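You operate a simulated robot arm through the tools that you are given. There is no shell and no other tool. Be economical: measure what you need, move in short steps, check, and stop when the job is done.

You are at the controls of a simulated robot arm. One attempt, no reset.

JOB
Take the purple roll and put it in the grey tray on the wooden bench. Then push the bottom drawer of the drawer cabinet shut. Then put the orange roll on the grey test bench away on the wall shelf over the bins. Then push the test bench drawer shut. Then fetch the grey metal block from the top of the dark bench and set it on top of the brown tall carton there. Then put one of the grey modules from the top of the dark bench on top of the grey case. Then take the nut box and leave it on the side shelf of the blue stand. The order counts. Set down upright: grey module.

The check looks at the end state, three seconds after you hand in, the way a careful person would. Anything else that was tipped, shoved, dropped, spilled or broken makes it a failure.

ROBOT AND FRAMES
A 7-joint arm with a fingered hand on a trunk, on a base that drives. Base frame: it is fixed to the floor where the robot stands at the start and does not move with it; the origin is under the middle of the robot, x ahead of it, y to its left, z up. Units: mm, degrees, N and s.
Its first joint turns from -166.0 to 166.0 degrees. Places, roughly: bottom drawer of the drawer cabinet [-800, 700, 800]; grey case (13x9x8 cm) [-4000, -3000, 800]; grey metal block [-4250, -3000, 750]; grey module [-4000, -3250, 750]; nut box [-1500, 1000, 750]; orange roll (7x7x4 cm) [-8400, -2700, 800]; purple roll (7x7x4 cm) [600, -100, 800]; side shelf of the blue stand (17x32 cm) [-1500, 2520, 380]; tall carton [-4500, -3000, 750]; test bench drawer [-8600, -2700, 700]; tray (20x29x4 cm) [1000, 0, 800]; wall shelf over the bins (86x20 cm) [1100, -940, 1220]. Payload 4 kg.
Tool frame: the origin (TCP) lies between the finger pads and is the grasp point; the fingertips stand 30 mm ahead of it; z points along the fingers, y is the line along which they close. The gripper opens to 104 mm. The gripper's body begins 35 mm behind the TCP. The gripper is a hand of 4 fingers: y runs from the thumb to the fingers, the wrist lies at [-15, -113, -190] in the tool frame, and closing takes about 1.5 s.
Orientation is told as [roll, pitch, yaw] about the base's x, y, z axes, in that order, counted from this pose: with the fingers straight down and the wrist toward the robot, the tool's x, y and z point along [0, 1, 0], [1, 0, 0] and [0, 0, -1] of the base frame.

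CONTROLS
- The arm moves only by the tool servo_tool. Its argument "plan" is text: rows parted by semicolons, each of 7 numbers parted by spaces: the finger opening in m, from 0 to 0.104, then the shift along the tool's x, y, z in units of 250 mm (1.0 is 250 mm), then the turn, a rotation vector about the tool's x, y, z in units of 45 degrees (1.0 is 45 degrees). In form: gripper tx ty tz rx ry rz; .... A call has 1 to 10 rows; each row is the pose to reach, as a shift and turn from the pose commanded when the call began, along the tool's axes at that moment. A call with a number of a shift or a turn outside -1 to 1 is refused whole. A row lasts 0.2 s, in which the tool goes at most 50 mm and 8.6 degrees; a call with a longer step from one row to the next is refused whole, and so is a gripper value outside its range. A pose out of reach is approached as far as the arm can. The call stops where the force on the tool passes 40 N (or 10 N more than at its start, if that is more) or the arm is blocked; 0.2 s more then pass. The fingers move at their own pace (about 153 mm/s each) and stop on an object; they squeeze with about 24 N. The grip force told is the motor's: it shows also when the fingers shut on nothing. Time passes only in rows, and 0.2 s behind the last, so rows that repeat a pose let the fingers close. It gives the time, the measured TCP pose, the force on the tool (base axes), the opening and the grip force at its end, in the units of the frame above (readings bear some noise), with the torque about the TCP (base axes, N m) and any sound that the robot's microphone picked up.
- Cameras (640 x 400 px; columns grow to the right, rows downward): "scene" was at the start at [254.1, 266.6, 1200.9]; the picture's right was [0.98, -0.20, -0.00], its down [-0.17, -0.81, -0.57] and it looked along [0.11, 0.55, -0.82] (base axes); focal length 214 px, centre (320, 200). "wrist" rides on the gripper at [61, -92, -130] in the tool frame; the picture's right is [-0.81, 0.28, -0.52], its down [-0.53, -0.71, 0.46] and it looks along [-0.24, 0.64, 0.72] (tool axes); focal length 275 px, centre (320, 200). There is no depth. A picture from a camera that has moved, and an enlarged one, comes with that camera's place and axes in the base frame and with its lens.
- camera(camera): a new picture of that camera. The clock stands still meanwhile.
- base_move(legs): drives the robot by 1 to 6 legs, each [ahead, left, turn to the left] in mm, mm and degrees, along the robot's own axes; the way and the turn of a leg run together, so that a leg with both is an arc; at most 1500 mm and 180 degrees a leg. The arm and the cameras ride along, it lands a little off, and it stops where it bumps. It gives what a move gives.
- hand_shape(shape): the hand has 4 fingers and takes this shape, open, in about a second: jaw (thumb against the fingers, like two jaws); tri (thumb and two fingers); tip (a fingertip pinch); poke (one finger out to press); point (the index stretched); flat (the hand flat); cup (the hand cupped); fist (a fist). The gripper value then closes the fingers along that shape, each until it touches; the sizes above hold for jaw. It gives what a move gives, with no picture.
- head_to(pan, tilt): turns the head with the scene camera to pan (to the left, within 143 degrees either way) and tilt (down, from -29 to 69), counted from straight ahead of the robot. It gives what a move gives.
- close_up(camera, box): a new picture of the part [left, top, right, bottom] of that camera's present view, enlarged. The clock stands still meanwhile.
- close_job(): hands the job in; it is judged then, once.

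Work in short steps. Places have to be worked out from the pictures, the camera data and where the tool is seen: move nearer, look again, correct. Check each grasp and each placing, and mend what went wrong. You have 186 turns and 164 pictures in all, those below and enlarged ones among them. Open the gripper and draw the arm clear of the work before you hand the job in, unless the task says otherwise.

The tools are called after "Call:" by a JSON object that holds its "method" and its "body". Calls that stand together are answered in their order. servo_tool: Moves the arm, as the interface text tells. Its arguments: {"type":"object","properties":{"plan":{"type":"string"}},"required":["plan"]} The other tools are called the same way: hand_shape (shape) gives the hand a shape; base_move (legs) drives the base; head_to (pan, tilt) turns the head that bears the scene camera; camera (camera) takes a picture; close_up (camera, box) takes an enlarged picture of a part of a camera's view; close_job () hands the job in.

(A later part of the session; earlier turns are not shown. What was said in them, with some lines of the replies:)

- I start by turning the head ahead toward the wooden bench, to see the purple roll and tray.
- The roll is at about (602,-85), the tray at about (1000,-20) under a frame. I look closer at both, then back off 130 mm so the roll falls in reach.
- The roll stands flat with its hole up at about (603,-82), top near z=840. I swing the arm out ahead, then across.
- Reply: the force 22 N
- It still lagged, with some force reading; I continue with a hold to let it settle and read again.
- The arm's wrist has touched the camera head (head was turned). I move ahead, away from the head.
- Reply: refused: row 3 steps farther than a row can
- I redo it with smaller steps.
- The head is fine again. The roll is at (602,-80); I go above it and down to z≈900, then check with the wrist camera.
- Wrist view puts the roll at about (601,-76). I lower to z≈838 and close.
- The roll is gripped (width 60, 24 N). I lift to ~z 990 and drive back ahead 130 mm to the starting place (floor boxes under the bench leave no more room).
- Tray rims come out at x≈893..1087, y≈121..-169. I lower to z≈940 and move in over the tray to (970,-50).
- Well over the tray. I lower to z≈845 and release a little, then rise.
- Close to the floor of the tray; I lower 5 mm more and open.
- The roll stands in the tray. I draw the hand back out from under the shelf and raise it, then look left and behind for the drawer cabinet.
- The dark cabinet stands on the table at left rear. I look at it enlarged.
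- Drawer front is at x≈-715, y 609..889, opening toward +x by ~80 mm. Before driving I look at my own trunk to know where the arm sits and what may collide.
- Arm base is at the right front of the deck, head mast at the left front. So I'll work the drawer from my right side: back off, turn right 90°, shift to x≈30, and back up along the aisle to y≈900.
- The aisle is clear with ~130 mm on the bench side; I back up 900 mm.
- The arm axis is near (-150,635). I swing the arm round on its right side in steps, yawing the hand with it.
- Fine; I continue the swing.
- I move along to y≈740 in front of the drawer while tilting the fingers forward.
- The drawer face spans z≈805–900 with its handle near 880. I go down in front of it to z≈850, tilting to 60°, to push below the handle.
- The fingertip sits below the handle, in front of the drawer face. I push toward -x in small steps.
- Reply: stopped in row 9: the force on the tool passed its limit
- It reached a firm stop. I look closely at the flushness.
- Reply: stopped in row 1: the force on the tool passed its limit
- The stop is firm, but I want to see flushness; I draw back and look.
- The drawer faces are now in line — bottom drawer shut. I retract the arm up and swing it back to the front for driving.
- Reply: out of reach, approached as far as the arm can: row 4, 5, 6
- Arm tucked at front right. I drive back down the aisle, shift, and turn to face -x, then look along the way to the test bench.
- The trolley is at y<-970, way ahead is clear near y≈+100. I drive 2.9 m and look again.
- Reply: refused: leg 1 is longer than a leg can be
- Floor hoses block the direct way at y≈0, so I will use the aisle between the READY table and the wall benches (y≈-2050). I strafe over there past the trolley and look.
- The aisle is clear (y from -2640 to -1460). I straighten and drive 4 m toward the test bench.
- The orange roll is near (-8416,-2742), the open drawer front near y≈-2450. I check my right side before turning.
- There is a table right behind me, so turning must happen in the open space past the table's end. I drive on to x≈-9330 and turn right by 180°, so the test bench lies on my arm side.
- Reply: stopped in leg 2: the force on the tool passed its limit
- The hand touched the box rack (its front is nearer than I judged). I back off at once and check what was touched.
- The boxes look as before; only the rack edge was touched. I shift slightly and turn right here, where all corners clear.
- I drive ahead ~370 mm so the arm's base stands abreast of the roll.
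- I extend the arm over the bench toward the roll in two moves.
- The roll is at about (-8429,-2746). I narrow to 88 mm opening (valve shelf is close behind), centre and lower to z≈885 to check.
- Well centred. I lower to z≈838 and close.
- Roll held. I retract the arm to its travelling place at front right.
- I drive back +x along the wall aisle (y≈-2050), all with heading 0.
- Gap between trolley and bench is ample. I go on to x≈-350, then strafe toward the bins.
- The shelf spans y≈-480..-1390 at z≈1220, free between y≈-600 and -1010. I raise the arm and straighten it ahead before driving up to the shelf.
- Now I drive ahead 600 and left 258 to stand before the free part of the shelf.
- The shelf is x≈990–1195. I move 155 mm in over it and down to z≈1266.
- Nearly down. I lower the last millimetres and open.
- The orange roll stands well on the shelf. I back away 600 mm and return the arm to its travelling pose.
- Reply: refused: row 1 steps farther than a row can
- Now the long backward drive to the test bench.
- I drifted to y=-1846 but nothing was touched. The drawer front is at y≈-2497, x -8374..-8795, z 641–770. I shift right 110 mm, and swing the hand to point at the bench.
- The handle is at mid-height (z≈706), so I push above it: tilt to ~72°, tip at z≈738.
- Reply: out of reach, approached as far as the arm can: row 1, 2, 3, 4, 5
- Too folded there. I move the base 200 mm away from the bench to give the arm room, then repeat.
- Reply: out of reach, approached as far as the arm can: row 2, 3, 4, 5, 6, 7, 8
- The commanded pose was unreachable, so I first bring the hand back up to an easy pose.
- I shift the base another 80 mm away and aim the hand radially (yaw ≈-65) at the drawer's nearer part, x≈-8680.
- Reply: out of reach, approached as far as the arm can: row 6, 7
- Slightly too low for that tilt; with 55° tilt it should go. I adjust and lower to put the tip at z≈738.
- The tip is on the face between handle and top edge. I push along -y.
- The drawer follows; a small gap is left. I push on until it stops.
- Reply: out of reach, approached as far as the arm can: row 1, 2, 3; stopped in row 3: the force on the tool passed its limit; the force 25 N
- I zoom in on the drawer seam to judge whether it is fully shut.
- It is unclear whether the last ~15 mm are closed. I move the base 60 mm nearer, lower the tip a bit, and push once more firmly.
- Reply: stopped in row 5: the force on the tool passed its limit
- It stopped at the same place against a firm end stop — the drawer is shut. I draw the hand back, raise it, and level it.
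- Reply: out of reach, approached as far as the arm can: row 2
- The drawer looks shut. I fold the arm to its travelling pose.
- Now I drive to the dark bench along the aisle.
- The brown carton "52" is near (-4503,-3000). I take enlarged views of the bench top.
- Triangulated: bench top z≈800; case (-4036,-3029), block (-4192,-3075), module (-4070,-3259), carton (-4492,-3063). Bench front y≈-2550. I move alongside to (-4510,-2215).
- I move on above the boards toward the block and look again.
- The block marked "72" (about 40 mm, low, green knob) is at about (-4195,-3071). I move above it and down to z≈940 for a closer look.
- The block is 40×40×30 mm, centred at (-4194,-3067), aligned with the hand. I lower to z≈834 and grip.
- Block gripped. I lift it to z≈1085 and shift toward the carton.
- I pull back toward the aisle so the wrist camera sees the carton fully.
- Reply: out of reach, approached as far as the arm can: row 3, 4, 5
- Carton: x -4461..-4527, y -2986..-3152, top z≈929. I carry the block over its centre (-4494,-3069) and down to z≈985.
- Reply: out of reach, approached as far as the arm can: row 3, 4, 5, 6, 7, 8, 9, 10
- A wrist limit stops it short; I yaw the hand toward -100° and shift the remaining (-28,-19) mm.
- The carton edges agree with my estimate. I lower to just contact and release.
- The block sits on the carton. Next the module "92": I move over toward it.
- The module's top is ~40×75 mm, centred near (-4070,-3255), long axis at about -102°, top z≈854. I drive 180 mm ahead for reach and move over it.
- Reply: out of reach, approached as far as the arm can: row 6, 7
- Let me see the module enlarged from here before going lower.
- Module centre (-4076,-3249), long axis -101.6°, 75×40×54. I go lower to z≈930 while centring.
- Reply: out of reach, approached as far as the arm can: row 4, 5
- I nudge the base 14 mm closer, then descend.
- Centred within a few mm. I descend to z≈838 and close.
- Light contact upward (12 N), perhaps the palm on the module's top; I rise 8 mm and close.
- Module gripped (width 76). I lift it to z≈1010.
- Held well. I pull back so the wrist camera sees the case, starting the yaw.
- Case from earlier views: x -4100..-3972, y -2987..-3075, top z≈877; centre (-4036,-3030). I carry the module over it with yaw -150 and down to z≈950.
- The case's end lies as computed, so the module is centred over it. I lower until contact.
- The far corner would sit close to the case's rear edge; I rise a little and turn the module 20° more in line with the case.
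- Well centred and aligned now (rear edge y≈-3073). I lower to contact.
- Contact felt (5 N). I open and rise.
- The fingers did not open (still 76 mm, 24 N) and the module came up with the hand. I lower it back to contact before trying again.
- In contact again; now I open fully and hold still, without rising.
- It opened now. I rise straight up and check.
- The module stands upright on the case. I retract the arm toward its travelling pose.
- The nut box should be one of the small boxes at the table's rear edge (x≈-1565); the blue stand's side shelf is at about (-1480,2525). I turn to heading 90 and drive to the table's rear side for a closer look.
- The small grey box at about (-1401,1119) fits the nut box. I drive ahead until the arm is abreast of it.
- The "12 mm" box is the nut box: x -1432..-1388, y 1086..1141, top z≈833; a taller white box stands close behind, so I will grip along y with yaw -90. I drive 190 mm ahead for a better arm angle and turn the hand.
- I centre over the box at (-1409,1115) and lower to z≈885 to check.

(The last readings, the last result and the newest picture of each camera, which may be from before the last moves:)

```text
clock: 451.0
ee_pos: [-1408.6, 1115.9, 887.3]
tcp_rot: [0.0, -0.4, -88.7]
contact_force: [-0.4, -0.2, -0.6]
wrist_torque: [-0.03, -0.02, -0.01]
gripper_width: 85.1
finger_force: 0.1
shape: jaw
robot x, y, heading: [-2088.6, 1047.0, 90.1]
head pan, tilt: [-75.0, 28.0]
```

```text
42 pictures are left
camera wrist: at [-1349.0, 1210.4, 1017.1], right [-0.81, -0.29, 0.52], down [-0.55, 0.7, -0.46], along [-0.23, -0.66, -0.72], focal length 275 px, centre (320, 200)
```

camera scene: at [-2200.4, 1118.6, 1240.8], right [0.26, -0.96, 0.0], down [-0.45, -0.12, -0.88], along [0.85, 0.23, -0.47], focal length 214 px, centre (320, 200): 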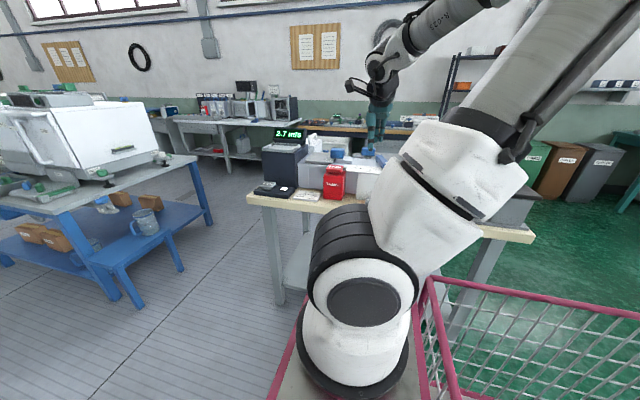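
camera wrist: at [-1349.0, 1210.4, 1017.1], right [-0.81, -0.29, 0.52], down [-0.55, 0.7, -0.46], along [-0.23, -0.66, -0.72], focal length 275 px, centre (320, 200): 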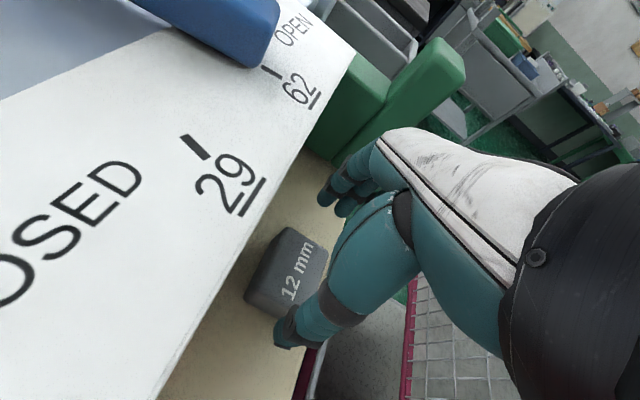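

Aligned. I lower to z≈836 and close.

Call:
{"method": "servo_tool", "body": {"plan": "0.085 0 0.012 0.1 0 0 0; 0.085 0 0.012 0.18 0 0 0; 0.085 0 0.012 0.205 0 0 0; 0.085 0 0.012 0.205 0 0 0; 0 0 0.012 0.205 0 0 0; 0 0 0.012 0.205 0 0 0; 0 0 0.012 0.205 0 0 0; 0 0 0.012 0.205 0 0 0; 0 0 0.012 0.205 0 0 0; 0 0 0.012 0.205 0 0 0"}}

Call:
{"method": "camera", "body": {"camera": "wrist"}}

```text
clock: 453.2
ee_pos: [-1408.1, 1114.3, 836.1]
tcp_rot: [0.1, -0.4, -88.8]
contact_force: [0.1, -0.4, -0.1]
wrist_torque: [0.03, -0.01, 0.02]
gripper_width: 53.8
finger_force: 24.2
shape: jaw
robot x, y, heading: [-2085.9, 1050.2, 90.2]
head pan, tilt: [-75.0, 28.0]
```

```text
41 pictures are left
camera wrist: at [-1350.1, 1207.4, 966.3], right [-0.81, -0.29, 0.52], down [-0.55, 0.7, -0.46], along [-0.23, -0.66, -0.72], focal length 275 px, centre (320, 200)
```

wrist: 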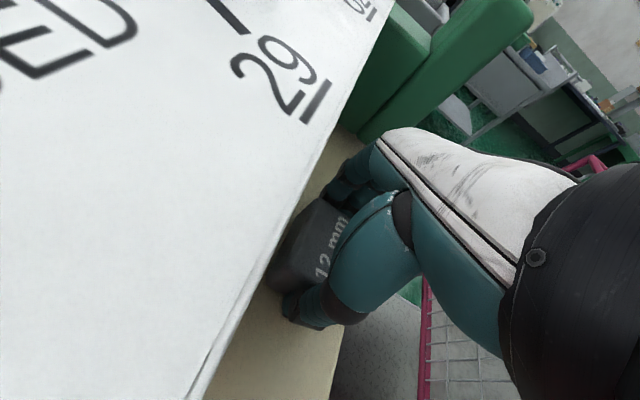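

Gripped (54 mm). I lift it and swing the arm back out over the aisle in steps.

Call:
{"method": "servo_tool", "body": {"plan": "0 0 0 -0.15 0 0 0; 0 0 0 -0.32 0 0 0; 0 0 0 -0.5 0 0 0; 0 0 0 -0.68 0 0 0; 0 0 0 -0.86 0 0 0; 0 0 0 -1 0 0 0; 0 0 0 -1 0 0 0"}}

Call:
{"method": "servo_tool", "body": {"plan": "0 -0.1 0 -0.05 0 0 -0.14; 0 -0.2 0 -0.1 0 0 -0.28; 0 -0.3 0 -0.1 0 0 -0.42; 0 -0.4 0 -0.1 0 0 -0.56; 0 -0.52 0 -0.1 0 0 -0.7; 0 -0.64 0 -0.1 0 0 -0.84; 0 -0.73 0 -0.1 0 0 -1; 0 -0.73 0 -0.1 0 0 -1"}}

Call:
{"method": "servo_tool", "body": {"plan": "0 0.09 -0.09 0 0 0 -0.14; 0 0.18 -0.18 0 0 0 -0.28; 0 0.27 -0.27 0 0 0 -0.42; 0 0.36 -0.36 0 0 0 -0.56; 0 0.46 -0.45 0 0 0 -0.7; 0 0.56 -0.54 0 0 0 -0.85; 0 0.65 -0.628 0 0 0 -1; 0 0.65 -0.628 0 0 0 -1"}}

```text
clock: 454.8
ee_pos: [-1409.3, 1113.1, 1086.6]
tcp_rot: [0.1, -0.4, -88.8]
contact_force: [-0.2, -1.2, -1.1]
wrist_torque: [0.02, 0.01, -0.02]
gripper_width: 53.8
finger_force: 23.9
shape: jaw
robot x, y, heading: [-2086.0, 1047.5, 90.3]
head pan, tilt: [-75.0, 28.0]
```

```text
clock: 456.6
ee_pos: [-1590.6, 1110.8, 1110.8]
tcp_rot: [-0.2, -0.4, -43.7]
contact_force: [-0.7, 0.1, -0.9]
wrist_torque: [-0.02, 0.01, -0.01]
gripper_width: 53.9
finger_force: 24.1
shape: jaw
robot x, y, heading: [-2088.5, 1048.9, 90.3]
head pan, tilt: [-75.0, 28.0]
```

```text
clock: 458.4
ee_pos: [-1590.8, 1336.2, 1109.8]
tcp_rot: [-0.4, -0.1, 1.3]
contact_force: [-0.1, -0.3, -0.8]
wrist_torque: [-0.01, 0.01, -0.01]
gripper_width: 53.8
finger_force: 24.4
shape: jaw
robot x, y, heading: [-2087.1, 1046.5, 90.2]
head pan, tilt: [-75.0, 28.0]
```

Call:
{"method": "servo_tool", "body": {"plan": "0 0.12 -0.08 0 0 0 -0.12; 0 0.25 -0.16 0 0 0 -0.26; 0 0.39 -0.24 0 0 0 -0.4; 0 0.53 -0.32 0 0 0 -0.54; 0 0.67 -0.4 0 0 0 -0.68; 0 0.81 -0.48 0 0 0 -0.82; 0 0.94 -0.56 0 0 0 -0.95; 0 1 -0.6 0 0 0 -0.98; 0 1 -0.6 0 0 0 -0.98"}}

Call:
{"method": "base_move", "body": {"legs": [[500, -140, 0]]}}

Call:
{"method": "head_to", "body": {"pan": -25, "tilt": 35}}

Call:
{"method": "camera", "body": {"camera": "scene"}}

```text
clock: 460.4
ee_pos: [-1749.3, 1582.3, 1107.3]
tcp_rot: [-0.4, 0.3, 45.4]
contact_force: [0.3, 0.1, 0.5]
wrist_torque: [0.01, 0.0, -0.03]
gripper_width: 53.8
finger_force: 23.9
shape: jaw
robot x, y, heading: [-2083.2, 1053.8, 90.0]
head pan, tilt: [-75.0, 28.0]
```

```text
clock: 463.4
ee_pos: [-1608.8, 2087.7, 1107.9]
tcp_rot: [-0.5, 0.2, 45.3]
contact_force: [-0.5, 0.2, -1.9]
wrist_torque: [-0.02, 0.02, 0.02]
gripper_width: 53.7
finger_force: 23.5
shape: jaw
robot x, y, heading: [-1945.6, 1556.1, 90.0]
head pan, tilt: [-75.0, 28.0]
```

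```text
clock: 464.6
ee_pos: [-1608.1, 2088.0, 1108.8]
tcp_rot: [-0.4, 0.2, 45.3]
contact_force: [-0.1, 0.5, -0.5]
wrist_torque: [-0.01, 0.0, 0.04]
gripper_width: 53.5
finger_force: 24.1
shape: jaw
robot x, y, heading: [-1946.5, 1553.8, 90.0]
head pan, tilt: [-25.0, 35.0]
```

```text
40 pictures are left
camera scene: at [-2111.1, 1871.2, 1229.9], right [0.91, -0.42, 0.0], down [-0.24, -0.52, -0.82], along [0.35, 0.74, -0.57], focal length 214 px, centre (320, 200)
```

scene: 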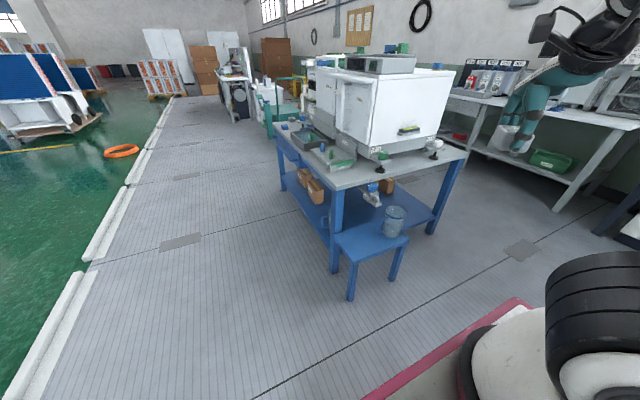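

Call:
{"method": "close_up", "body": {"camera": "scene", "box": [310, 190, 470, 310]}}

```text
3.33 times, centred on (390, 250) of scene
camera zoom: at [-2111.1, 1871.2, 1229.9], right [0.91, -0.42, 0.0], down [-0.24, -0.52, -0.82], along [0.35, 0.74, -0.57], focal length 715 px, centre (87, 33)
```

zoom: 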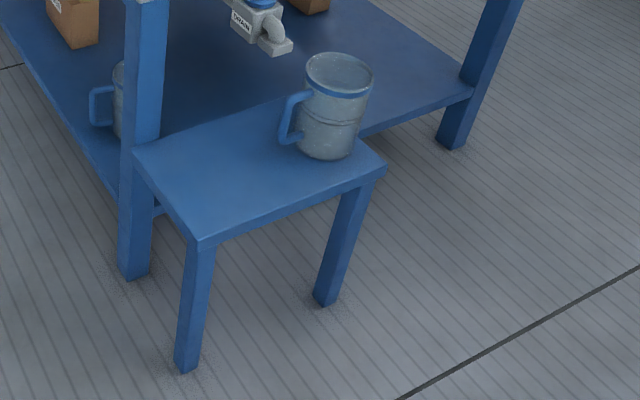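

Shelf top x≈-1650..-1325, y≈2425..2620, z≈380; mug at x≈-1378 with handle to -1456. I'll put the box at (-1565,2520), approaching with yaw 90. First move part way.

Call:
{"method": "servo_tool", "body": {"plan": "0 0.05 0.08 0.08 0 0 -0.12; 0 0.11 0.17 0.16 0 0 -0.26; 0 0.17 0.26 0.24 0 0 -0.4; 0 0.23 0.36 0.32 0 0 -0.54; 0 0.29 0.46 0.4 0 0 -0.68; 0 0.35 0.55 0.48 0 0 -0.82; 0 0.4 0.63 0.55 0 0 -0.95; 0 0.44 0.69 0.6 0 0 -0.98; 0 0.44 0.69 0.6 0 0 -0.98"}}

Call:
{"method": "camera", "body": {"camera": "wrist"}}

```text
clock: 466.6
ee_pos: [-1564.8, 2286.3, 956.8]
tcp_rot: [-0.2, 0.5, 89.4]
contact_force: [-0.7, 0.0, -0.3]
wrist_torque: [0.0, -0.03, 0.01]
gripper_width: 53.9
finger_force: 24.0
shape: jaw
robot x, y, heading: [-1948.6, 1557.0, 90.2]
head pan, tilt: [-25.0, 35.0]
```

```text
38 pictures are left
camera wrist: at [-1628.3, 2196.1, 1088.1], right [0.81, 0.27, 0.52], down [0.53, -0.72, -0.45], along [0.25, 0.64, -0.73], focal length 275 px, centre (320, 200)
```

wrist: 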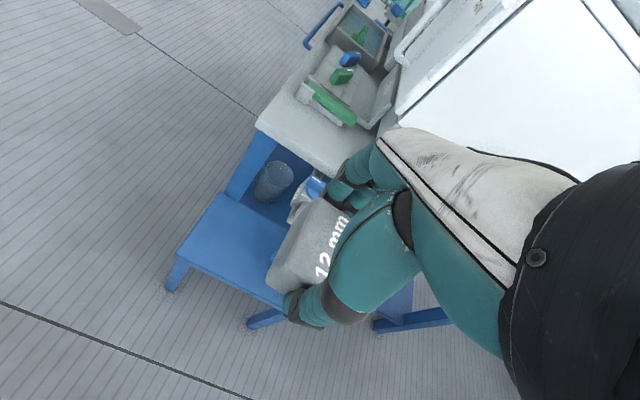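

There is a drain tap over the shelf at about (-1492,2595,620), so I choose the spot (-1595,2500). I descend toward it.

Call:
{"method": "servo_tool", "body": {"plan": "0 0.02 0.1 0.12 0 0 0; 0 0.04 0.2 0.25 0 0 0; 0 0.06 0.3 0.38 0 0 0; 0 0.08 0.42 0.51 0 0 0; 0 0.1 0.54 0.64 0 0 0; 0 0.12 0.66 0.77 0 0 0; 0 0.12 0.76 0.9 0 0 0; 0 0.12 0.856 1 0 0 0; 0 0.12 0.856 1 0 0 0"}}

Call:
{"method": "camera", "body": {"camera": "wrist"}}

Call:
{"method": "camera", "body": {"camera": "scene"}}

```text
clock: 468.6
ee_pos: [-1592.6, 2498.7, 706.4]
tcp_rot: [-0.2, 0.4, 89.4]
contact_force: [-0.1, -0.5, -0.6]
wrist_torque: [-0.01, -0.02, -0.05]
gripper_width: 53.7
finger_force: 23.8
shape: jaw
robot x, y, heading: [-1947.8, 1555.7, 90.2]
head pan, tilt: [-25.0, 35.0]
```

```text
37 pictures are left
camera wrist: at [-1655.4, 2408.6, 837.9], right [0.81, 0.27, 0.52], down [0.53, -0.72, -0.45], along [0.25, 0.64, -0.73], focal length 275 px, centre (320, 200)
```

wrist: 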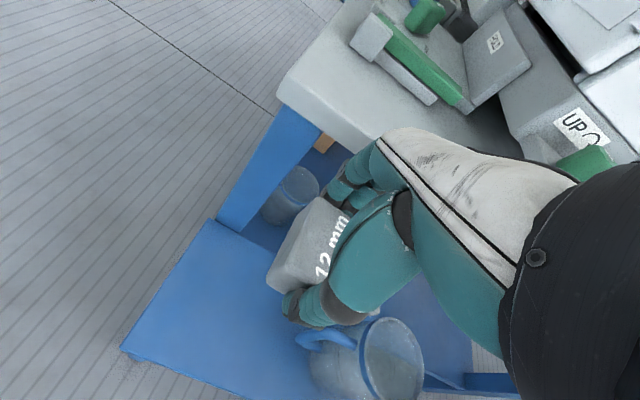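

```text
36 pictures are left
camera scene: at [-2111.2, 1871.3, 1229.8], right [0.91, -0.42, 0.0], down [-0.24, -0.52, -0.82], along [0.34, 0.74, -0.57], focal length 214 px, centre (320, 200)
```

scene: 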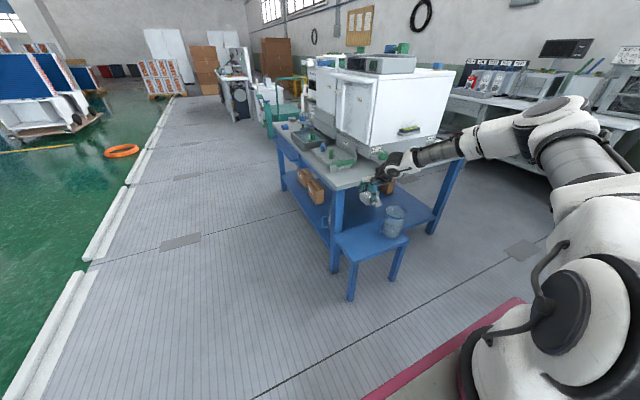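

Position looks good: shelf left edge x≈-1668, mug handle ends near x≈-1495. I descend 240 mm straight down.

Call:
{"method": "servo_tool", "body": {"plan": "0 0 0 0.12 0 0 0; 0 0 0 0.26 0 0 0; 0 0 0 0.4 0 0 0; 0 0 0 0.54 0 0 0; 0 0 0 0.68 0 0 0; 0 0 0 0.82 0 0 0; 0 0 0 0.94 0 0 0; 0 0 0 0.96 0 0 0; 0 0 0 0.96 0 0 0"}}

Call:
{"method": "camera", "body": {"camera": "wrist"}}

Call:
{"method": "close_up", "body": {"camera": "scene", "box": [310, 170, 470, 290]}}

```text
clock: 470.6
ee_pos: [-1604.0, 2459.5, 564.7]
tcp_rot: [-0.2, 0.5, 89.5]
contact_force: [-0.5, 0.4, -0.3]
wrist_torque: [0.0, -0.01, 0.02]
gripper_width: 53.1
finger_force: 23.8
shape: jaw
out of reach, approached as far as the arm can: row 4, 5, 6, 7, 8, 9
robot x, y, heading: [-1943.6, 1555.1, 90.1]
head pan, tilt: [-25.0, 35.0]
```

```text
35 pictures are left
camera wrist: at [-1667.3, 2369.4, 694.9], right [0.81, 0.27, 0.52], down [0.53, -0.72, -0.45], along [0.25, 0.64, -0.73], focal length 275 px, centre (320, 200)
```

wrist: 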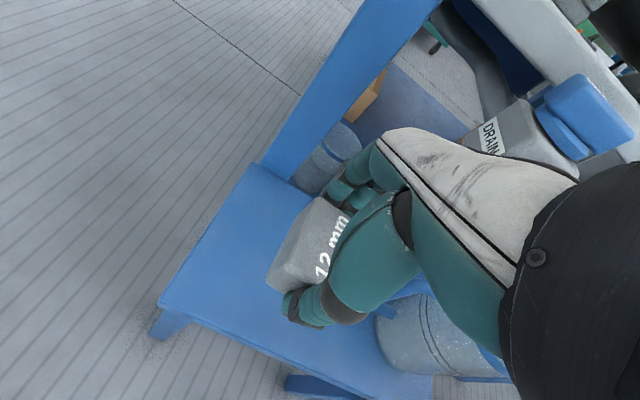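

```text
3.33 times, centred on (390, 230) of scene
camera zoom: at [-2111.2, 1871.3, 1229.8], right [0.91, -0.42, 0.0], down [-0.24, -0.52, -0.82], along [0.34, 0.74, -0.57], focal length 715 px, centre (87, 100)
```

zoom: 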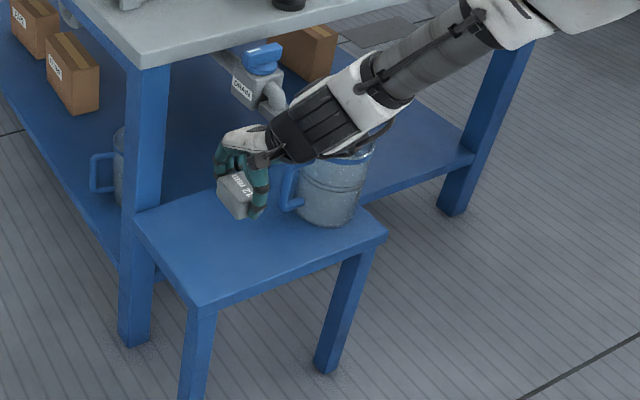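

The arm is at full stretch there; the base must come closer. I pull the hand back and up, drive 190 mm ahead, then lower again.

Call:
{"method": "servo_tool", "body": {"plan": "0 0 -0.1 -0.1 0 0 0; 0 0 -0.22 -0.22 0 0 0; 0 0 -0.34 -0.34 0 0 0; 0 0 -0.46 -0.44 0 0 0; 0 0 -0.6 -0.5 0 0 0; 0 0 -0.74 -0.5 0 0 0; 0 0 -0.84 -0.5 0 0 0; 0 0 -0.84 -0.5 0 0 0"}}

Call:
{"method": "base_move", "body": {"legs": [[190, 0, 0]]}}

Call:
{"method": "camera", "body": {"camera": "wrist"}}

```text
clock: 472.4
ee_pos: [-1607.3, 2253.2, 687.6]
tcp_rot: [-0.1, 0.4, 89.3]
contact_force: [0.1, 0.6, -0.3]
wrist_torque: [-0.01, -0.01, 0.04]
gripper_width: 53.4
finger_force: 23.8
shape: jaw
robot x, y, heading: [-1947.4, 1553.6, 90.0]
head pan, tilt: [-25.0, 35.0]
```

```text
clock: 474.0
ee_pos: [-1610.5, 2446.4, 686.5]
tcp_rot: [-0.1, 0.4, 89.5]
contact_force: [-0.2, 0.1, -1.1]
wrist_torque: [0.0, 0.0, 0.0]
gripper_width: 53.2
finger_force: 24.4
shape: jaw
robot x, y, heading: [-1947.3, 1743.3, 90.4]
head pan, tilt: [-25.0, 35.0]
```

```text
33 pictures are left
camera wrist: at [-1673.4, 2356.5, 818.6], right [0.81, 0.27, 0.52], down [0.53, -0.72, -0.45], along [0.25, 0.64, -0.73], focal length 275 px, centre (320, 200)
```

wrist: 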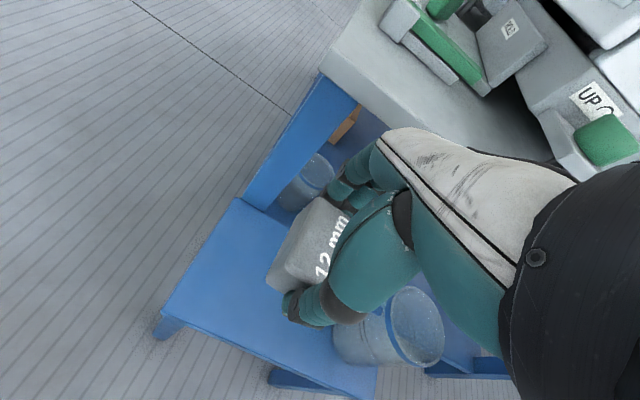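

Call:
{"method": "servo_tool", "body": {"plan": "0 -0.02 0.06 0.1 0 0 0; 0 -0.04 0.12 0.22 0 0 0; 0 -0.06 0.19 0.34 0 0 0; 0 -0.06 0.19 0.48 0 0 0; 0 -0.06 0.19 0.62 0 0 0; 0 -0.06 0.19 0.72 0 0 0; 0 -0.06 0.19 0.72 0 0 0"}}

Call:
{"method": "camera", "body": {"camera": "wrist"}}

Call:
{"method": "close_up", "body": {"camera": "scene", "box": [310, 170, 550, 350]}}

```text
clock: 475.6
ee_pos: [-1595.0, 2492.2, 545.8]
tcp_rot: [-0.1, 0.5, 89.5]
contact_force: [0.6, -0.2, -0.9]
wrist_torque: [-0.01, 0.02, -0.02]
gripper_width: 53.3
finger_force: 24.0
shape: jaw
out of reach, approached as far as the arm can: row 5, 6, 7
robot x, y, heading: [-1946.5, 1745.0, 90.2]
head pan, tilt: [-25.0, 35.0]
```

```text
32 pictures are left
camera wrist: at [-1659.0, 2402.1, 677.4], right [0.81, 0.27, 0.52], down [0.53, -0.72, -0.45], along [0.25, 0.64, -0.73], focal length 275 px, centre (320, 200)
```

wrist: 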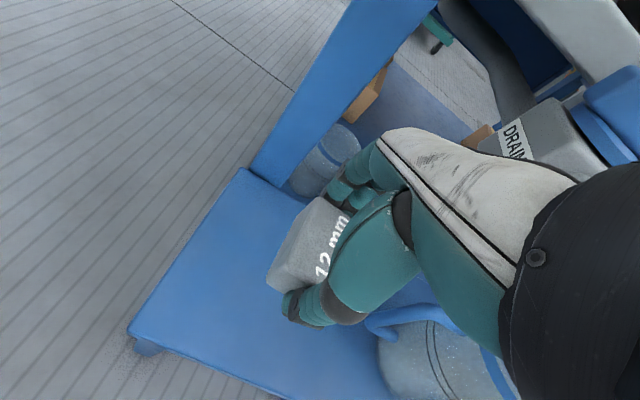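

```text
2.22 times, centred on (430, 260) of scene
camera zoom: at [-2112.3, 2062.6, 1229.8], right [0.91, -0.42, 0.0], down [-0.24, -0.52, -0.82], along [0.34, 0.74, -0.57], focal length 477 px, centre (76, 67)
```

zoom: 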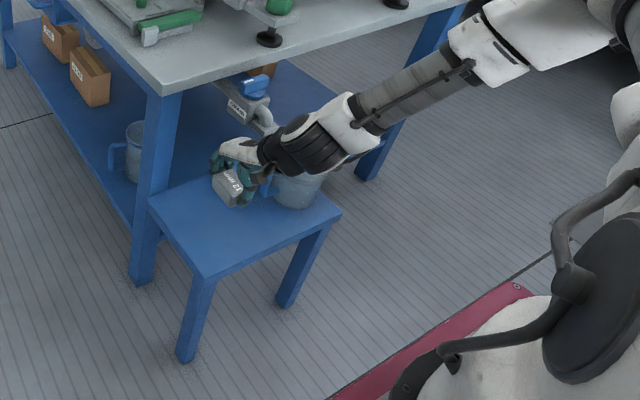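

The limit seems to be in the arm's posture; I try a different hand yaw (about 45°), then lower again.

Call:
{"method": "servo_tool", "body": {"plan": "0 0 0 -0.03 0 0 0.15; 0 0 0 -0.03 0 0 0.3; 0 0 0 -0.03 0 0 0.45; 0 0 0 -0.03 0 0 0.6; 0 0 0 0 0 0 0.75; 0 0 0 0.05 0 0 0.9; 0 0 0 0.15 0 0 1; 0 0 0 0.25 0 0 1; 0 0 0 0.35 0 0 1; 0 0 0 0.35 0 0 1"}}

```text
clock: 477.8
ee_pos: [-1593.2, 2498.4, 547.6]
tcp_rot: [-0.4, 0.3, 44.3]
contact_force: [0.4, -0.2, -0.9]
wrist_torque: [-0.01, 0.02, 0.0]
gripper_width: 53.5
finger_force: 23.6
shape: jaw
out of reach, approached as far as the arm can: row 6, 7, 8, 9, 10
robot x, y, heading: [-1943.7, 1747.2, 90.3]
head pan, tilt: [-25.0, 35.0]
```

Same limit, so it depends on posture/radius. I test how low the hand can go nearer to me, in the free space before the shelf.

Call:
{"method": "servo_tool", "body": {"plan": "0 -0.1 -0.1 -0.03 0 0 0; 0 -0.2 -0.2 -0.03 0 0 0; 0 -0.32 -0.31 -0.03 0 0 0; 0 -0.426 -0.411 0 0 0 0; 0 -0.426 -0.411 0.1 0 0 0; 0 -0.426 -0.411 0.2 0 0 0; 0 -0.426 -0.411 0.3 0 0 0; 0 -0.426 -0.411 0.4 0 0 0; 0 -0.426 -0.411 0.5 0 0 0; 0 -0.426 -0.411 0.5 0 0 0"}}

Call:
{"method": "camera", "body": {"camera": "scene"}}

```text
clock: 480.0
ee_pos: [-1563.0, 2378.0, 565.4]
tcp_rot: [-0.3, 0.3, 44.4]
contact_force: [0.3, 0.4, -0.3]
wrist_torque: [-0.02, 0.0, -0.01]
gripper_width: 53.2
finger_force: 23.9
shape: jaw
out of reach, approached as far as the arm can: row 3, 4, 5, 6, 7, 8, 9, 10
robot x, y, heading: [-1948.7, 1746.7, 90.3]
head pan, tilt: [-25.0, 35.0]
```

```text
30 pictures are left
camera scene: at [-2112.3, 2062.6, 1229.9], right [0.91, -0.42, 0.0], down [-0.24, -0.52, -0.82], along [0.34, 0.74, -0.57], focal length 214 px, centre (320, 200)
```

scene: 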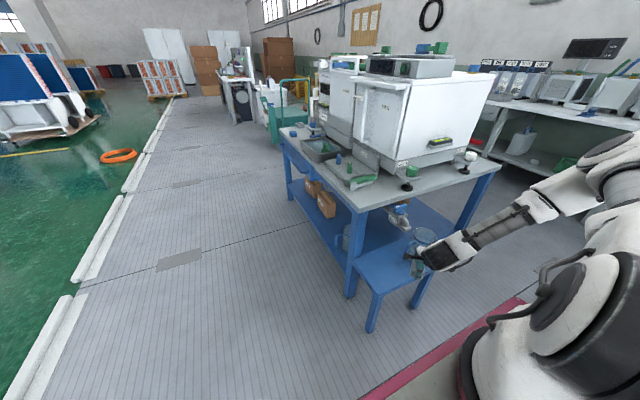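

The elbow lies out low on the right in this posture. With the target at my right side the elbow stays up, so I'll restand: lift, shift the base left and ahead so the shelf is at my front right, and come in with yaw 0.

Call:
{"method": "servo_tool", "body": {"plan": "0 0 0 -0.15 0 0 0; 0 0 0 -0.33 0 0 0; 0 0 0 -0.52 0 0 0; 0 0 0 -0.7 0 0 0; 0 0 0 -0.86 0 0 0; 0 0 0 -1 0 0 0; 0 0 0 -1 0 0 0"}}

Call:
{"method": "base_move", "body": {"legs": [[0, 314, 0], [215, 0, 0]]}}

```text
clock: 481.6
ee_pos: [-1569.5, 2378.1, 819.9]
tcp_rot: [-0.4, 0.2, 44.6]
contact_force: [-0.5, 0.7, -0.5]
wrist_torque: [0.01, -0.01, 0.01]
gripper_width: 53.2
finger_force: 23.4
shape: jaw
robot x, y, heading: [-1948.3, 1749.6, 90.2]
head pan, tilt: [-25.0, 35.0]
```

```text
clock: 484.9
ee_pos: [-1885.3, 2593.0, 819.4]
tcp_rot: [-0.5, 0.3, 44.6]
contact_force: [1.0, -0.4, -0.8]
wrist_torque: [-0.01, -0.04, -0.01]
gripper_width: 53.3
finger_force: 24.1
shape: jaw
robot x, y, heading: [-2261.8, 1958.6, 90.3]
head pan, tilt: [-25.0, 35.0]
```

Call:
{"method": "servo_tool", "body": {"plan": "0 -0.12 0.06 -0.03 0 0 0.13; 0 -0.24 0.12 -0.06 0 0 0.26; 0 -0.38 0.19 -0.08 0 0 0.4; 0 -0.52 0.26 -0.08 0 0 0.55; 0 -0.66 0.33 -0.08 0 0 0.7; 0 -0.8 0.4 -0.08 0 0 0.85; 0 -0.944 0.473 -0.08 0 0 1; 0 -0.944 0.473 -0.08 0 0 1"}}

Call:
{"method": "camera", "body": {"camera": "scene"}}

Call:
{"method": "camera", "body": {"camera": "wrist"}}

```text
clock: 486.7
ee_pos: [-1634.4, 2507.4, 838.9]
tcp_rot: [-0.5, -0.1, -0.5]
contact_force: [-0.4, -0.6, -0.4]
wrist_torque: [-0.01, -0.01, 0.03]
gripper_width: 53.2
finger_force: 23.6
shape: jaw
robot x, y, heading: [-2262.5, 1960.9, 90.5]
head pan, tilt: [-25.0, 35.0]
```

```text
29 pictures are left
camera scene: at [-2427.5, 2274.9, 1229.9], right [0.91, -0.42, 0.0], down [-0.24, -0.52, -0.82], along [0.34, 0.74, -0.57], focal length 214 px, centre (320, 200)
```

scene: 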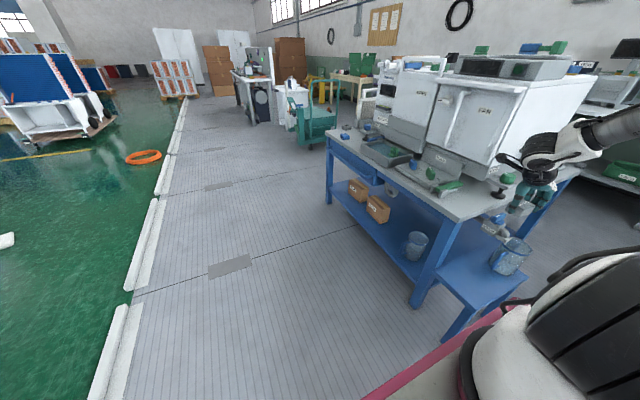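

```text
28 pictures are left
camera wrist: at [-1726.6, 2570.3, 970.8], right [0.27, -0.81, 0.52], down [-0.72, -0.53, -0.45], along [0.64, -0.25, -0.72], focal length 275 px, centre (320, 200)
```

wrist: 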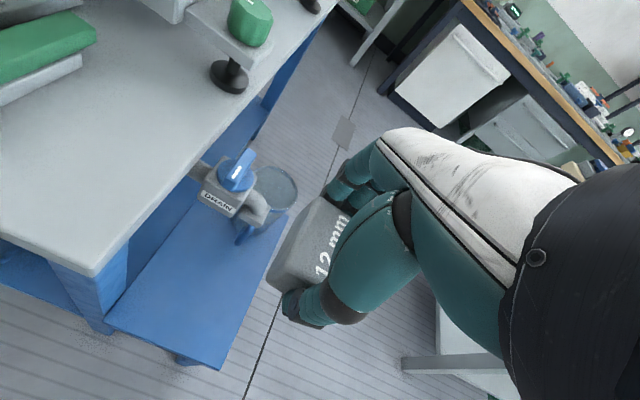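

Good, the shelf's left edge x≈-1672 and the tap/mug are well to +x. I go down 250 mm at (-1612,2508).

Call:
{"method": "servo_tool", "body": {"plan": "0 0 0.09 0.1 0 0 0; 0 0 0.09 0.25 0 0 0; 0 0 0.09 0.4 0 0 0; 0 0 0.09 0.55 0 0 0; 0 0 0.09 0.7 0 0 0; 0 0 0.09 0.85 0 0 0; 0 0 0.09 1 0 0 0; 0 0 0.09 1 0 0 0"}}

Call:
{"method": "servo_tool", "body": {"plan": "0 0 0 0.1 0 0 0; 0 0 0 0.2 0 0 0; 0 0 0 0.3 0 0 0; 0 0 0 0.4 0 0 0; 0 0 0 0.5 0 0 0; 0 0 0 0.5 0 0 0"}}

Call:
{"method": "camera", "body": {"camera": "scene"}}

```text
clock: 488.5
ee_pos: [-1613.3, 2506.7, 591.4]
tcp_rot: [-0.3, -0.1, -0.5]
contact_force: [-0.3, 0.6, -0.3]
wrist_torque: [-0.03, -0.01, 0.03]
gripper_width: 52.9
finger_force: 23.6
shape: jaw
robot x, y, heading: [-2257.7, 1958.4, 90.5]
head pan, tilt: [-25.0, 35.0]
```

```text
clock: 489.9
ee_pos: [-1615.5, 2502.8, 548.4]
tcp_rot: [-0.4, -0.1, -0.4]
contact_force: [0.4, -1.0, -0.6]
wrist_torque: [0.0, 0.0, -0.02]
gripper_width: 52.8
finger_force: 24.4
shape: jaw
out of reach, approached as far as the arm can: row 2, 3, 4, 5, 6
robot x, y, heading: [-2262.6, 1959.9, 90.5]
head pan, tilt: [-25.0, 35.0]
```

```text
27 pictures are left
camera scene: at [-2427.5, 2274.9, 1229.9], right [0.91, -0.42, 0.0], down [-0.24, -0.52, -0.82], along [0.34, 0.74, -0.57], focal length 214 px, centre (320, 200)
```

scene: 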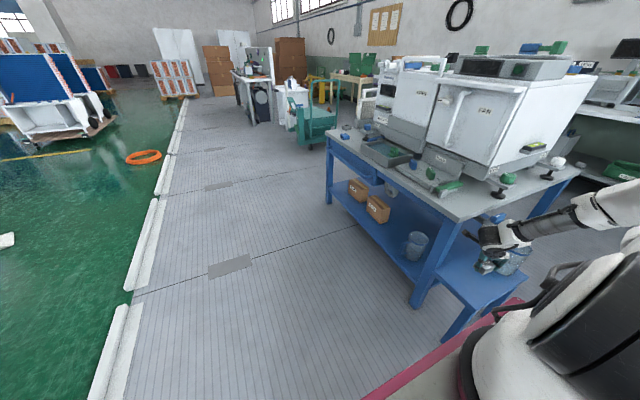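

Same floor of z≈548. I test whether a much more negative hand yaw (rel. to the arm plane) lifts the elbow and allows lower z.

Call:
{"method": "servo_tool", "body": {"plan": "0 0 0 -0.08 0 0 0.15; 0 0 0 -0.08 0 0 0.3; 0 0 0 -0.08 0 0 0.45; 0 0 0 -0.08 0 0 0.6; 0 0 0 -0.08 0 0 0.75; 0 0 0 -0.08 0 0 0.9; 0 0 0 -0.08 0 0 1; 0 0 0 0 0 0 1; 0 0 0 0.15 0 0 1; 0 0 0 0.3 0 0 1"}}

Call:
{"method": "head_to", "body": {"pan": -60, "tilt": 15}}

Call:
{"method": "camera", "body": {"camera": "scene"}}

```text
clock: 492.1
ee_pos: [-1632.9, 2491.1, 555.1]
tcp_rot: [-0.2, -0.4, -45.2]
contact_force: [0.1, 0.0, -0.7]
wrist_torque: [0.02, 0.0, 0.01]
gripper_width: 53.0
finger_force: 24.5
shape: jaw
out of reach, approached as far as the arm can: row 8, 9, 10
robot x, y, heading: [-2262.7, 1958.4, 90.4]
head pan, tilt: [-25.0, 35.0]
```

```text
clock: 493.1
ee_pos: [-1633.3, 2491.7, 557.2]
tcp_rot: [-0.1, -0.3, -45.4]
contact_force: [0.3, 0.3, -1.1]
wrist_torque: [0.0, 0.0, -0.01]
gripper_width: 52.9
finger_force: 24.2
shape: jaw
robot x, y, heading: [-2261.9, 1957.2, 90.4]
head pan, tilt: [-60.0, 15.0]
```

```text
26 pictures are left
camera scene: at [-2383.6, 2242.2, 1261.8], right [0.51, -0.86, 0.0], down [-0.22, -0.13, -0.97], along [0.83, 0.49, -0.26], focal length 214 px, centre (320, 200)
```

scene: 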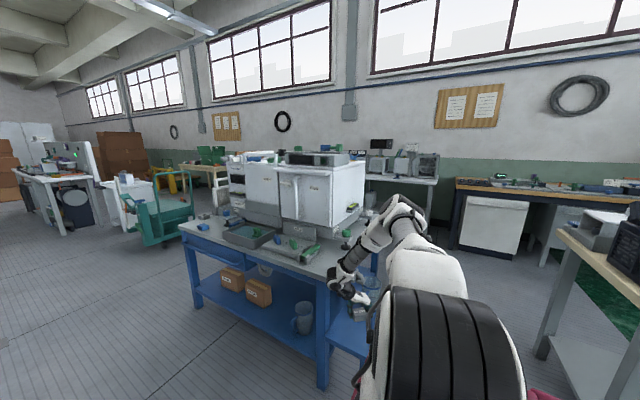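

I'll bring the arm round to my right-rear, where the elbow stays up in plane, and then drive ahead so the shelf comes under the hand. First raise and swing.

Call:
{"method": "servo_tool", "body": {"plan": "0 0 0 -0.15 0 0 0; 0 -0.04 0.06 -0.3 0 0 0; 0 -0.14 0.19 -0.42 0 0 0; 0 -0.24 0.32 -0.5 0 0 0; 0 -0.34 0.46 -0.58 0 0 0; 0 -0.44 0.6 -0.64 0 0 0; 0 -0.544 0.73 -0.66 0 0 0; 0 -0.544 0.73 -0.66 0 0 0"}}

Call:
{"method": "servo_tool", "body": {"plan": "0 -0.15 0.08 0 0 0 0; 0 -0.31 0.16 0 0 0 0; 0 -0.47 0.24 0 0 0 0; 0 -0.63 0.32 0 0 0 0; 0 -0.78 0.4 0 0 0 0; 0 -0.933 0.48 0 0 0 0; 0 -0.933 0.48 0 0 0 0"}}

```text
refused: row 3 steps farther than a row can; nothing moved
```

```text
clock: 494.8
ee_pos: [-1713.7, 2243.2, 559.9]
tcp_rot: [-0.2, -0.2, -45.5]
contact_force: [-0.1, -0.5, -1.0]
wrist_torque: [-0.02, -0.01, 0.01]
gripper_width: 52.9
finger_force: 24.4
shape: jaw
robot x, y, heading: [-2265.4, 1961.0, 90.4]
head pan, tilt: [-60.0, 15.0]
```

The first call was refused but the second moved safely clear. I continue the swing with rise.

Call:
{"method": "servo_tool", "body": {"plan": "0 -0.09 0.11 -0.08 0 0 0; 0 -0.18 0.22 -0.16 0 0 0; 0 -0.28 0.33 -0.24 0 0 0; 0 -0.38 0.45 -0.32 0 0 0; 0 -0.48 0.57 -0.4 0 0 0; 0 -0.58 0.69 -0.48 0 0 0; 0 -0.676 0.812 -0.56 0 0 0; 0 -0.676 0.812 -0.56 0 0 0"}}

Call:
{"method": "servo_tool", "body": {"plan": "0 0 0 0.15 0 0 0; 0 0 0 0.3 0 0 0; 0 0 0 0.45 0 0 0; 0 0 0 0.6 0 0 0; 0 0 0 0.75 0 0 0; 0 0 0 0.9 0 0 0; 0 0 0 1 0 0 0; 0 0 0 1 0 0 0"}}

```text
clock: 496.6
ee_pos: [-1691.5, 1980.2, 701.8]
tcp_rot: [-0.3, -0.3, -45.4]
contact_force: [0.0, 0.6, -1.3]
wrist_torque: [0.0, -0.01, -0.01]
gripper_width: 52.6
finger_force: 24.7
shape: jaw
robot x, y, heading: [-2261.8, 1957.6, 90.4]
head pan, tilt: [-60.0, 15.0]
```

```text
clock: 498.4
ee_pos: [-1684.2, 1978.4, 548.2]
tcp_rot: [-0.3, -0.4, -45.4]
contact_force: [0.1, 0.0, -1.1]
wrist_torque: [0.01, 0.01, -0.02]
gripper_width: 52.5
finger_force: 23.9
shape: jaw
out of reach, approached as far as the arm can: row 5, 6, 7, 8
robot x, y, heading: [-2263.1, 1957.4, 90.3]
head pan, tilt: [-60.0, 15.0]
```

The floor of about z=548 (upright hand) holds here too. I test whether tilting the hand back gives lower reach.

Call:
{"method": "servo_tool", "body": {"plan": "0 0 0 0 0.15 0 0; 0 0 0 0.02 0.3 0 0; 0 0 0 0.05 0.45 0 0; 0 0 0 0.1 0.6 0 0; 0 0 0 0.15 0.68 0 0; 0 0 0 0.25 0.68 0 0; 0 0 0 0.35 0.68 0 0; 0 0 0 0.45 0.68 0 0; 0 0 0 0.45 0.68 0 0"}}

Call:
{"method": "head_to", "body": {"pan": -95, "tilt": 20}}

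Call:
{"method": "camera", "body": {"camera": "scene"}}

```text
clock: 500.4
ee_pos: [-1693.5, 1982.2, 518.4]
tcp_rot: [-0.3, 30.3, -45.4]
contact_force: [-0.1, 0.3, -0.2]
wrist_torque: [-0.03, -0.03, 0.01]
gripper_width: 52.7
finger_force: 24.2
shape: jaw
out of reach, approached as far as the arm can: row 5, 6, 7, 8, 9
robot x, y, heading: [-2260.9, 1957.8, 90.4]
head pan, tilt: [-60.0, 15.0]
```

```text
clock: 501.4
ee_pos: [-1692.2, 1982.5, 519.6]
tcp_rot: [-0.5, 30.2, -45.5]
contact_force: [0.6, -0.4, -0.5]
wrist_torque: [0.01, -0.04, -0.02]
gripper_width: 52.5
finger_force: 24.1
shape: jaw
robot x, y, heading: [-2258.9, 1959.3, 90.3]
head pan, tilt: [-95.0, 20.0]
```

```text
25 pictures are left
camera scene: at [-2371.3, 2187.4, 1253.7], right [-0.08, -1.0, 0.0], down [-0.34, 0.03, -0.94], along [0.94, -0.07, -0.34], focal length 214 px, centre (320, 200)
```

scene: 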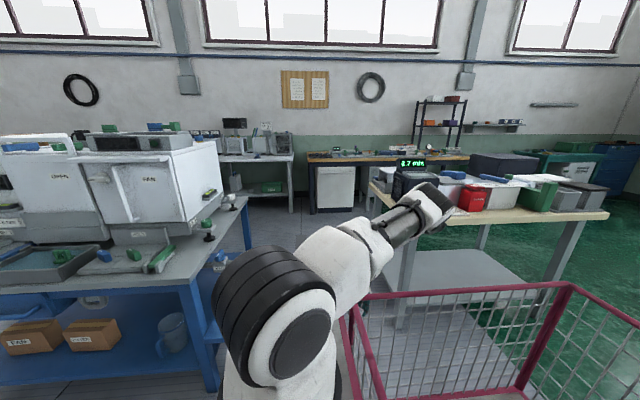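

Confirmed: the wrist cannot go below z≈738, so the lowest I can hold the box is roughly 11 cm above the shelf. I raise, reduce the tilt to 15° and drive so the hand comes over the free half of the shelf.

Call:
{"method": "servo_tool", "body": {"plan": "0 0 -0.06 -0.1 -0.1 0 0; 0 0 -0.12 -0.2 -0.2 0 0; 0 0 -0.18 -0.31 -0.34 0 0; 0 0 -0.24 -0.42 -0.34 0 0; 0 0 -0.3 -0.52 -0.34 0 0; 0 0 -0.3 -0.52 -0.34 0 0"}}

Call:
{"method": "base_move", "body": {"legs": [[0, -90, 0], [525, 0, 0]]}}

Call:
{"method": "camera", "body": {"camera": "wrist"}}

```text
clock: 502.8
ee_pos: [-1691.8, 1983.5, 668.2]
tcp_rot: [-0.2, 14.9, -45.4]
contact_force: [-0.2, 1.3, -1.0]
wrist_torque: [0.01, -0.03, 0.0]
gripper_width: 52.8
finger_force: 23.9
shape: jaw
robot x, y, heading: [-2263.9, 1962.5, 90.4]
head pan, tilt: [-95.0, 20.0]
```

```text
clock: 506.5
ee_pos: [-1607.3, 2512.9, 668.3]
tcp_rot: [-0.2, 14.9, -44.9]
contact_force: [-0.2, 0.6, -1.1]
wrist_torque: [-0.01, 0.01, 0.0]
gripper_width: 52.6
finger_force: 24.7
shape: jaw
robot x, y, heading: [-2183.4, 2481.6, 91.1]
head pan, tilt: [-95.0, 20.0]
```

```text
24 pictures are left
camera wrist: at [-1604.7, 2595.5, 817.8], right [-0.29, -0.85, 0.43], down [-0.95, 0.19, -0.25], along [0.13, -0.48, -0.87], focal length 275 px, centre (320, 200)
```

wrist: 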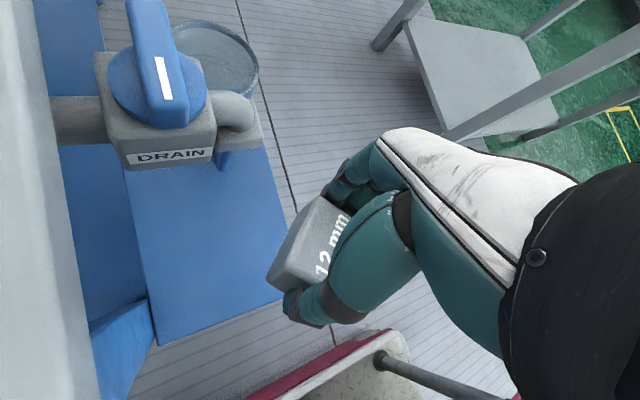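

Over the free part of the shelf, clear of the tap. I lower to the limit at about (-1597,2527).

Call:
{"method": "servo_tool", "body": {"plan": "0 0.03 0.03 0.1 0 0 0; 0 0.068 0.05 0.22 0 0 0; 0 0.068 0.08 0.34 0 0 0; 0 0.068 0.11 0.44 0 0 0; 0 0.068 0.128 0.52 0 0 0; 0 0.068 0.135 0.548 0 0 0; 0 0.068 0.135 0.548 0 0 0"}}

Call:
{"method": "camera", "body": {"camera": "wrist"}}

```text
clock: 508.1
ee_pos: [-1598.3, 2525.8, 526.2]
tcp_rot: [-0.2, 14.9, -45.0]
contact_force: [-0.2, 0.1, -0.6]
wrist_torque: [-0.03, 0.01, -0.03]
gripper_width: 52.7
finger_force: 23.8
shape: jaw
robot x, y, heading: [-2180.4, 2484.2, 90.9]
head pan, tilt: [-95.0, 20.0]
```

```text
23 pictures are left
camera wrist: at [-1594.6, 2608.6, 676.0], right [-0.29, -0.85, 0.43], down [-0.95, 0.19, -0.25], along [0.13, -0.48, -0.87], focal length 275 px, centre (320, 200)
```

wrist: 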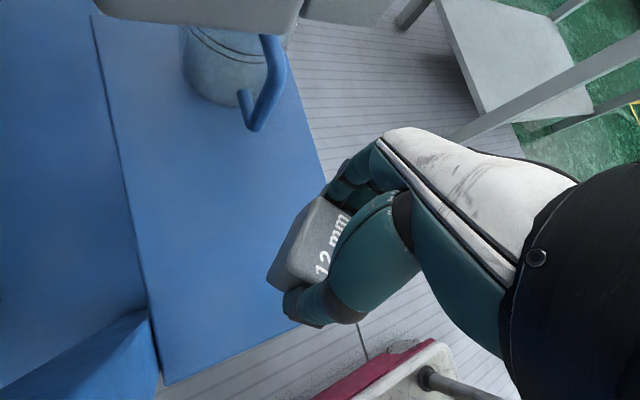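

The drop point projects well inside the free area (≥9 cm from the edges). I try to go lower still.

Call:
{"method": "servo_tool", "body": {"plan": "0 0 0.026 0.097 0 0 0; 0 0 0.052 0.193 0 0 0; 0 0 0.078 0.29 0 0 0; 0 0 0.104 0.386 0 0 0; 0 0 0.104 0.386 0 0 0"}}

```text
clock: 509.3
ee_pos: [-1598.6, 2526.4, 523.6]
tcp_rot: [-0.3, 14.9, -44.9]
contact_force: [0.0, 0.3, -0.7]
wrist_torque: [-0.04, -0.01, 0.02]
gripper_width: 52.9
finger_force: 23.6
shape: jaw
out of reach, approached as far as the arm can: row 1, 2, 3, 4, 5
robot x, y, heading: [-2181.3, 2484.3, 91.0]
head pan, tilt: [-95.0, 20.0]
```

That is the floor. The box must be let go from here, about 11 cm above the shelf; I open the fingers evenly and look.

Call:
{"method": "servo_tool", "body": {"plan": "0.104 0 0 0 0 0 0; 0.104 0 0 0 0 0 0; 0.104 0 0 0 0 0 0; 0.104 0 0 0 0 0 0; 0.104 0 0 0 0 0 0; 0.104 0 0 0 0 0 0"}}

Call:
{"method": "camera", "body": {"camera": "wrist"}}

```text
clock: 510.7
ee_pos: [-1598.3, 2525.9, 523.5]
tcp_rot: [-0.3, 14.9, -44.9]
contact_force: [-0.3, 0.1, 0.9]
wrist_torque: [0.01, -0.02, 0.01]
gripper_width: 103.5
finger_force: 0.1
shape: jaw
robot x, y, heading: [-2180.7, 2482.2, 91.0]
head pan, tilt: [-95.0, 20.0]
```

```text
22 pictures are left
camera wrist: at [-1594.9, 2609.0, 673.5], right [-0.29, -0.85, 0.43], down [-0.95, 0.19, -0.25], along [0.13, -0.48, -0.87], focal length 275 px, centre (320, 200)
```

wrist: 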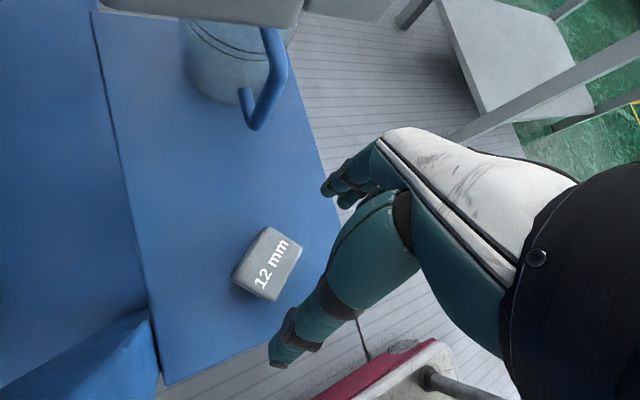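

The box lies flat on the shelf, label up, clear of the mug. I raise the hand straight up and drive back to clear the work.

Call:
{"method": "servo_tool", "body": {"plan": "0.104 0 -0.04 -0.15 0 0 0; 0.104 0 -0.08 -0.3 0 0 0; 0.104 0 -0.12 -0.46 0 0 0; 0.104 0 -0.165 -0.62 0 0 0; 0.104 0 -0.207 -0.773 0 0 0; 0.104 0 -0.207 -0.773 0 0 0"}}

Call:
{"method": "base_move", "body": {"legs": [[0, 100, 0], [-450, 0, 0]]}}

Call:
{"method": "head_to", "body": {"pan": -40, "tilt": 25}}

Call:
{"method": "camera", "body": {"camera": "scene"}}

```text
clock: 512.1
ee_pos: [-1603.0, 2527.7, 724.8]
tcp_rot: [-0.3, 15.0, -44.9]
contact_force: [-0.1, -0.5, 0.2]
wrist_torque: [-0.01, 0.0, -0.01]
gripper_width: 103.4
finger_force: 0.0
shape: jaw
robot x, y, heading: [-2179.1, 2483.3, 90.9]
head pan, tilt: [-95.0, 20.0]
```

```text
clock: 515.6
ee_pos: [-1695.9, 2073.4, 726.6]
tcp_rot: [-0.3, 14.9, -44.8]
contact_force: [0.4, -0.2, 0.4]
wrist_torque: [-0.03, 0.02, 0.03]
gripper_width: 103.5
finger_force: 0.0
shape: jaw
robot x, y, heading: [-2272.7, 2031.0, 90.9]
head pan, tilt: [-95.0, 20.0]
```

```text
clock: 516.8
ee_pos: [-1695.0, 2073.2, 726.3]
tcp_rot: [-0.2, 14.8, -44.8]
contact_force: [-0.6, -0.3, -0.4]
wrist_torque: [0.01, 0.01, 0.01]
gripper_width: 103.4
finger_force: 0.1
shape: jaw
robot x, y, heading: [-2269.3, 2028.7, 90.9]
head pan, tilt: [-40.0, 25.0]
```

```text
21 pictures are left
camera scene: at [-2417.8, 2331.7, 1245.6], right [0.78, -0.63, 0.0], down [-0.27, -0.33, -0.91], along [0.57, 0.7, -0.42], focal length 214 px, centre (320, 200)
```

scene: 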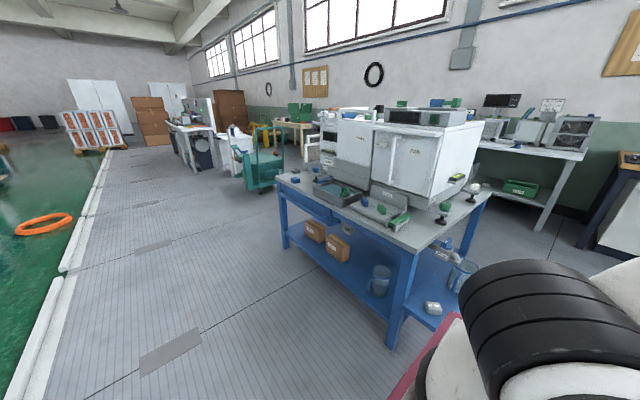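

The nut box rests on the side shelf, the gripper is open and the arm is clear, so I hand the job in.

Call:
{"method": "close_job", "body": {}}

```text
The job is handed in.
```

I finished all seven steps in order and handed the job in, but the nut box was let go from about 11 cm above its shelf. The arm could not reach any lower there. The box landed flat, label up, and clear of the mug.

- **Rack contact:** on the way to the test bench the hand touched the edge of the box rack and stopped on its force limit. In the picture taken afterwards the boxes looked undisturbed.
- **Head contact:** early on the arm brushed its own camera head, which worked normally afterwards.
- **Choice of nut box:** it carried no "nut" label. I took the small grey box marked "12 mm", which matched the given place.
- **Drawers:** I pushed both until they met a firm stop. The cabinet drawer then looked in line with the one above it, and the test bench drawer looked shut.
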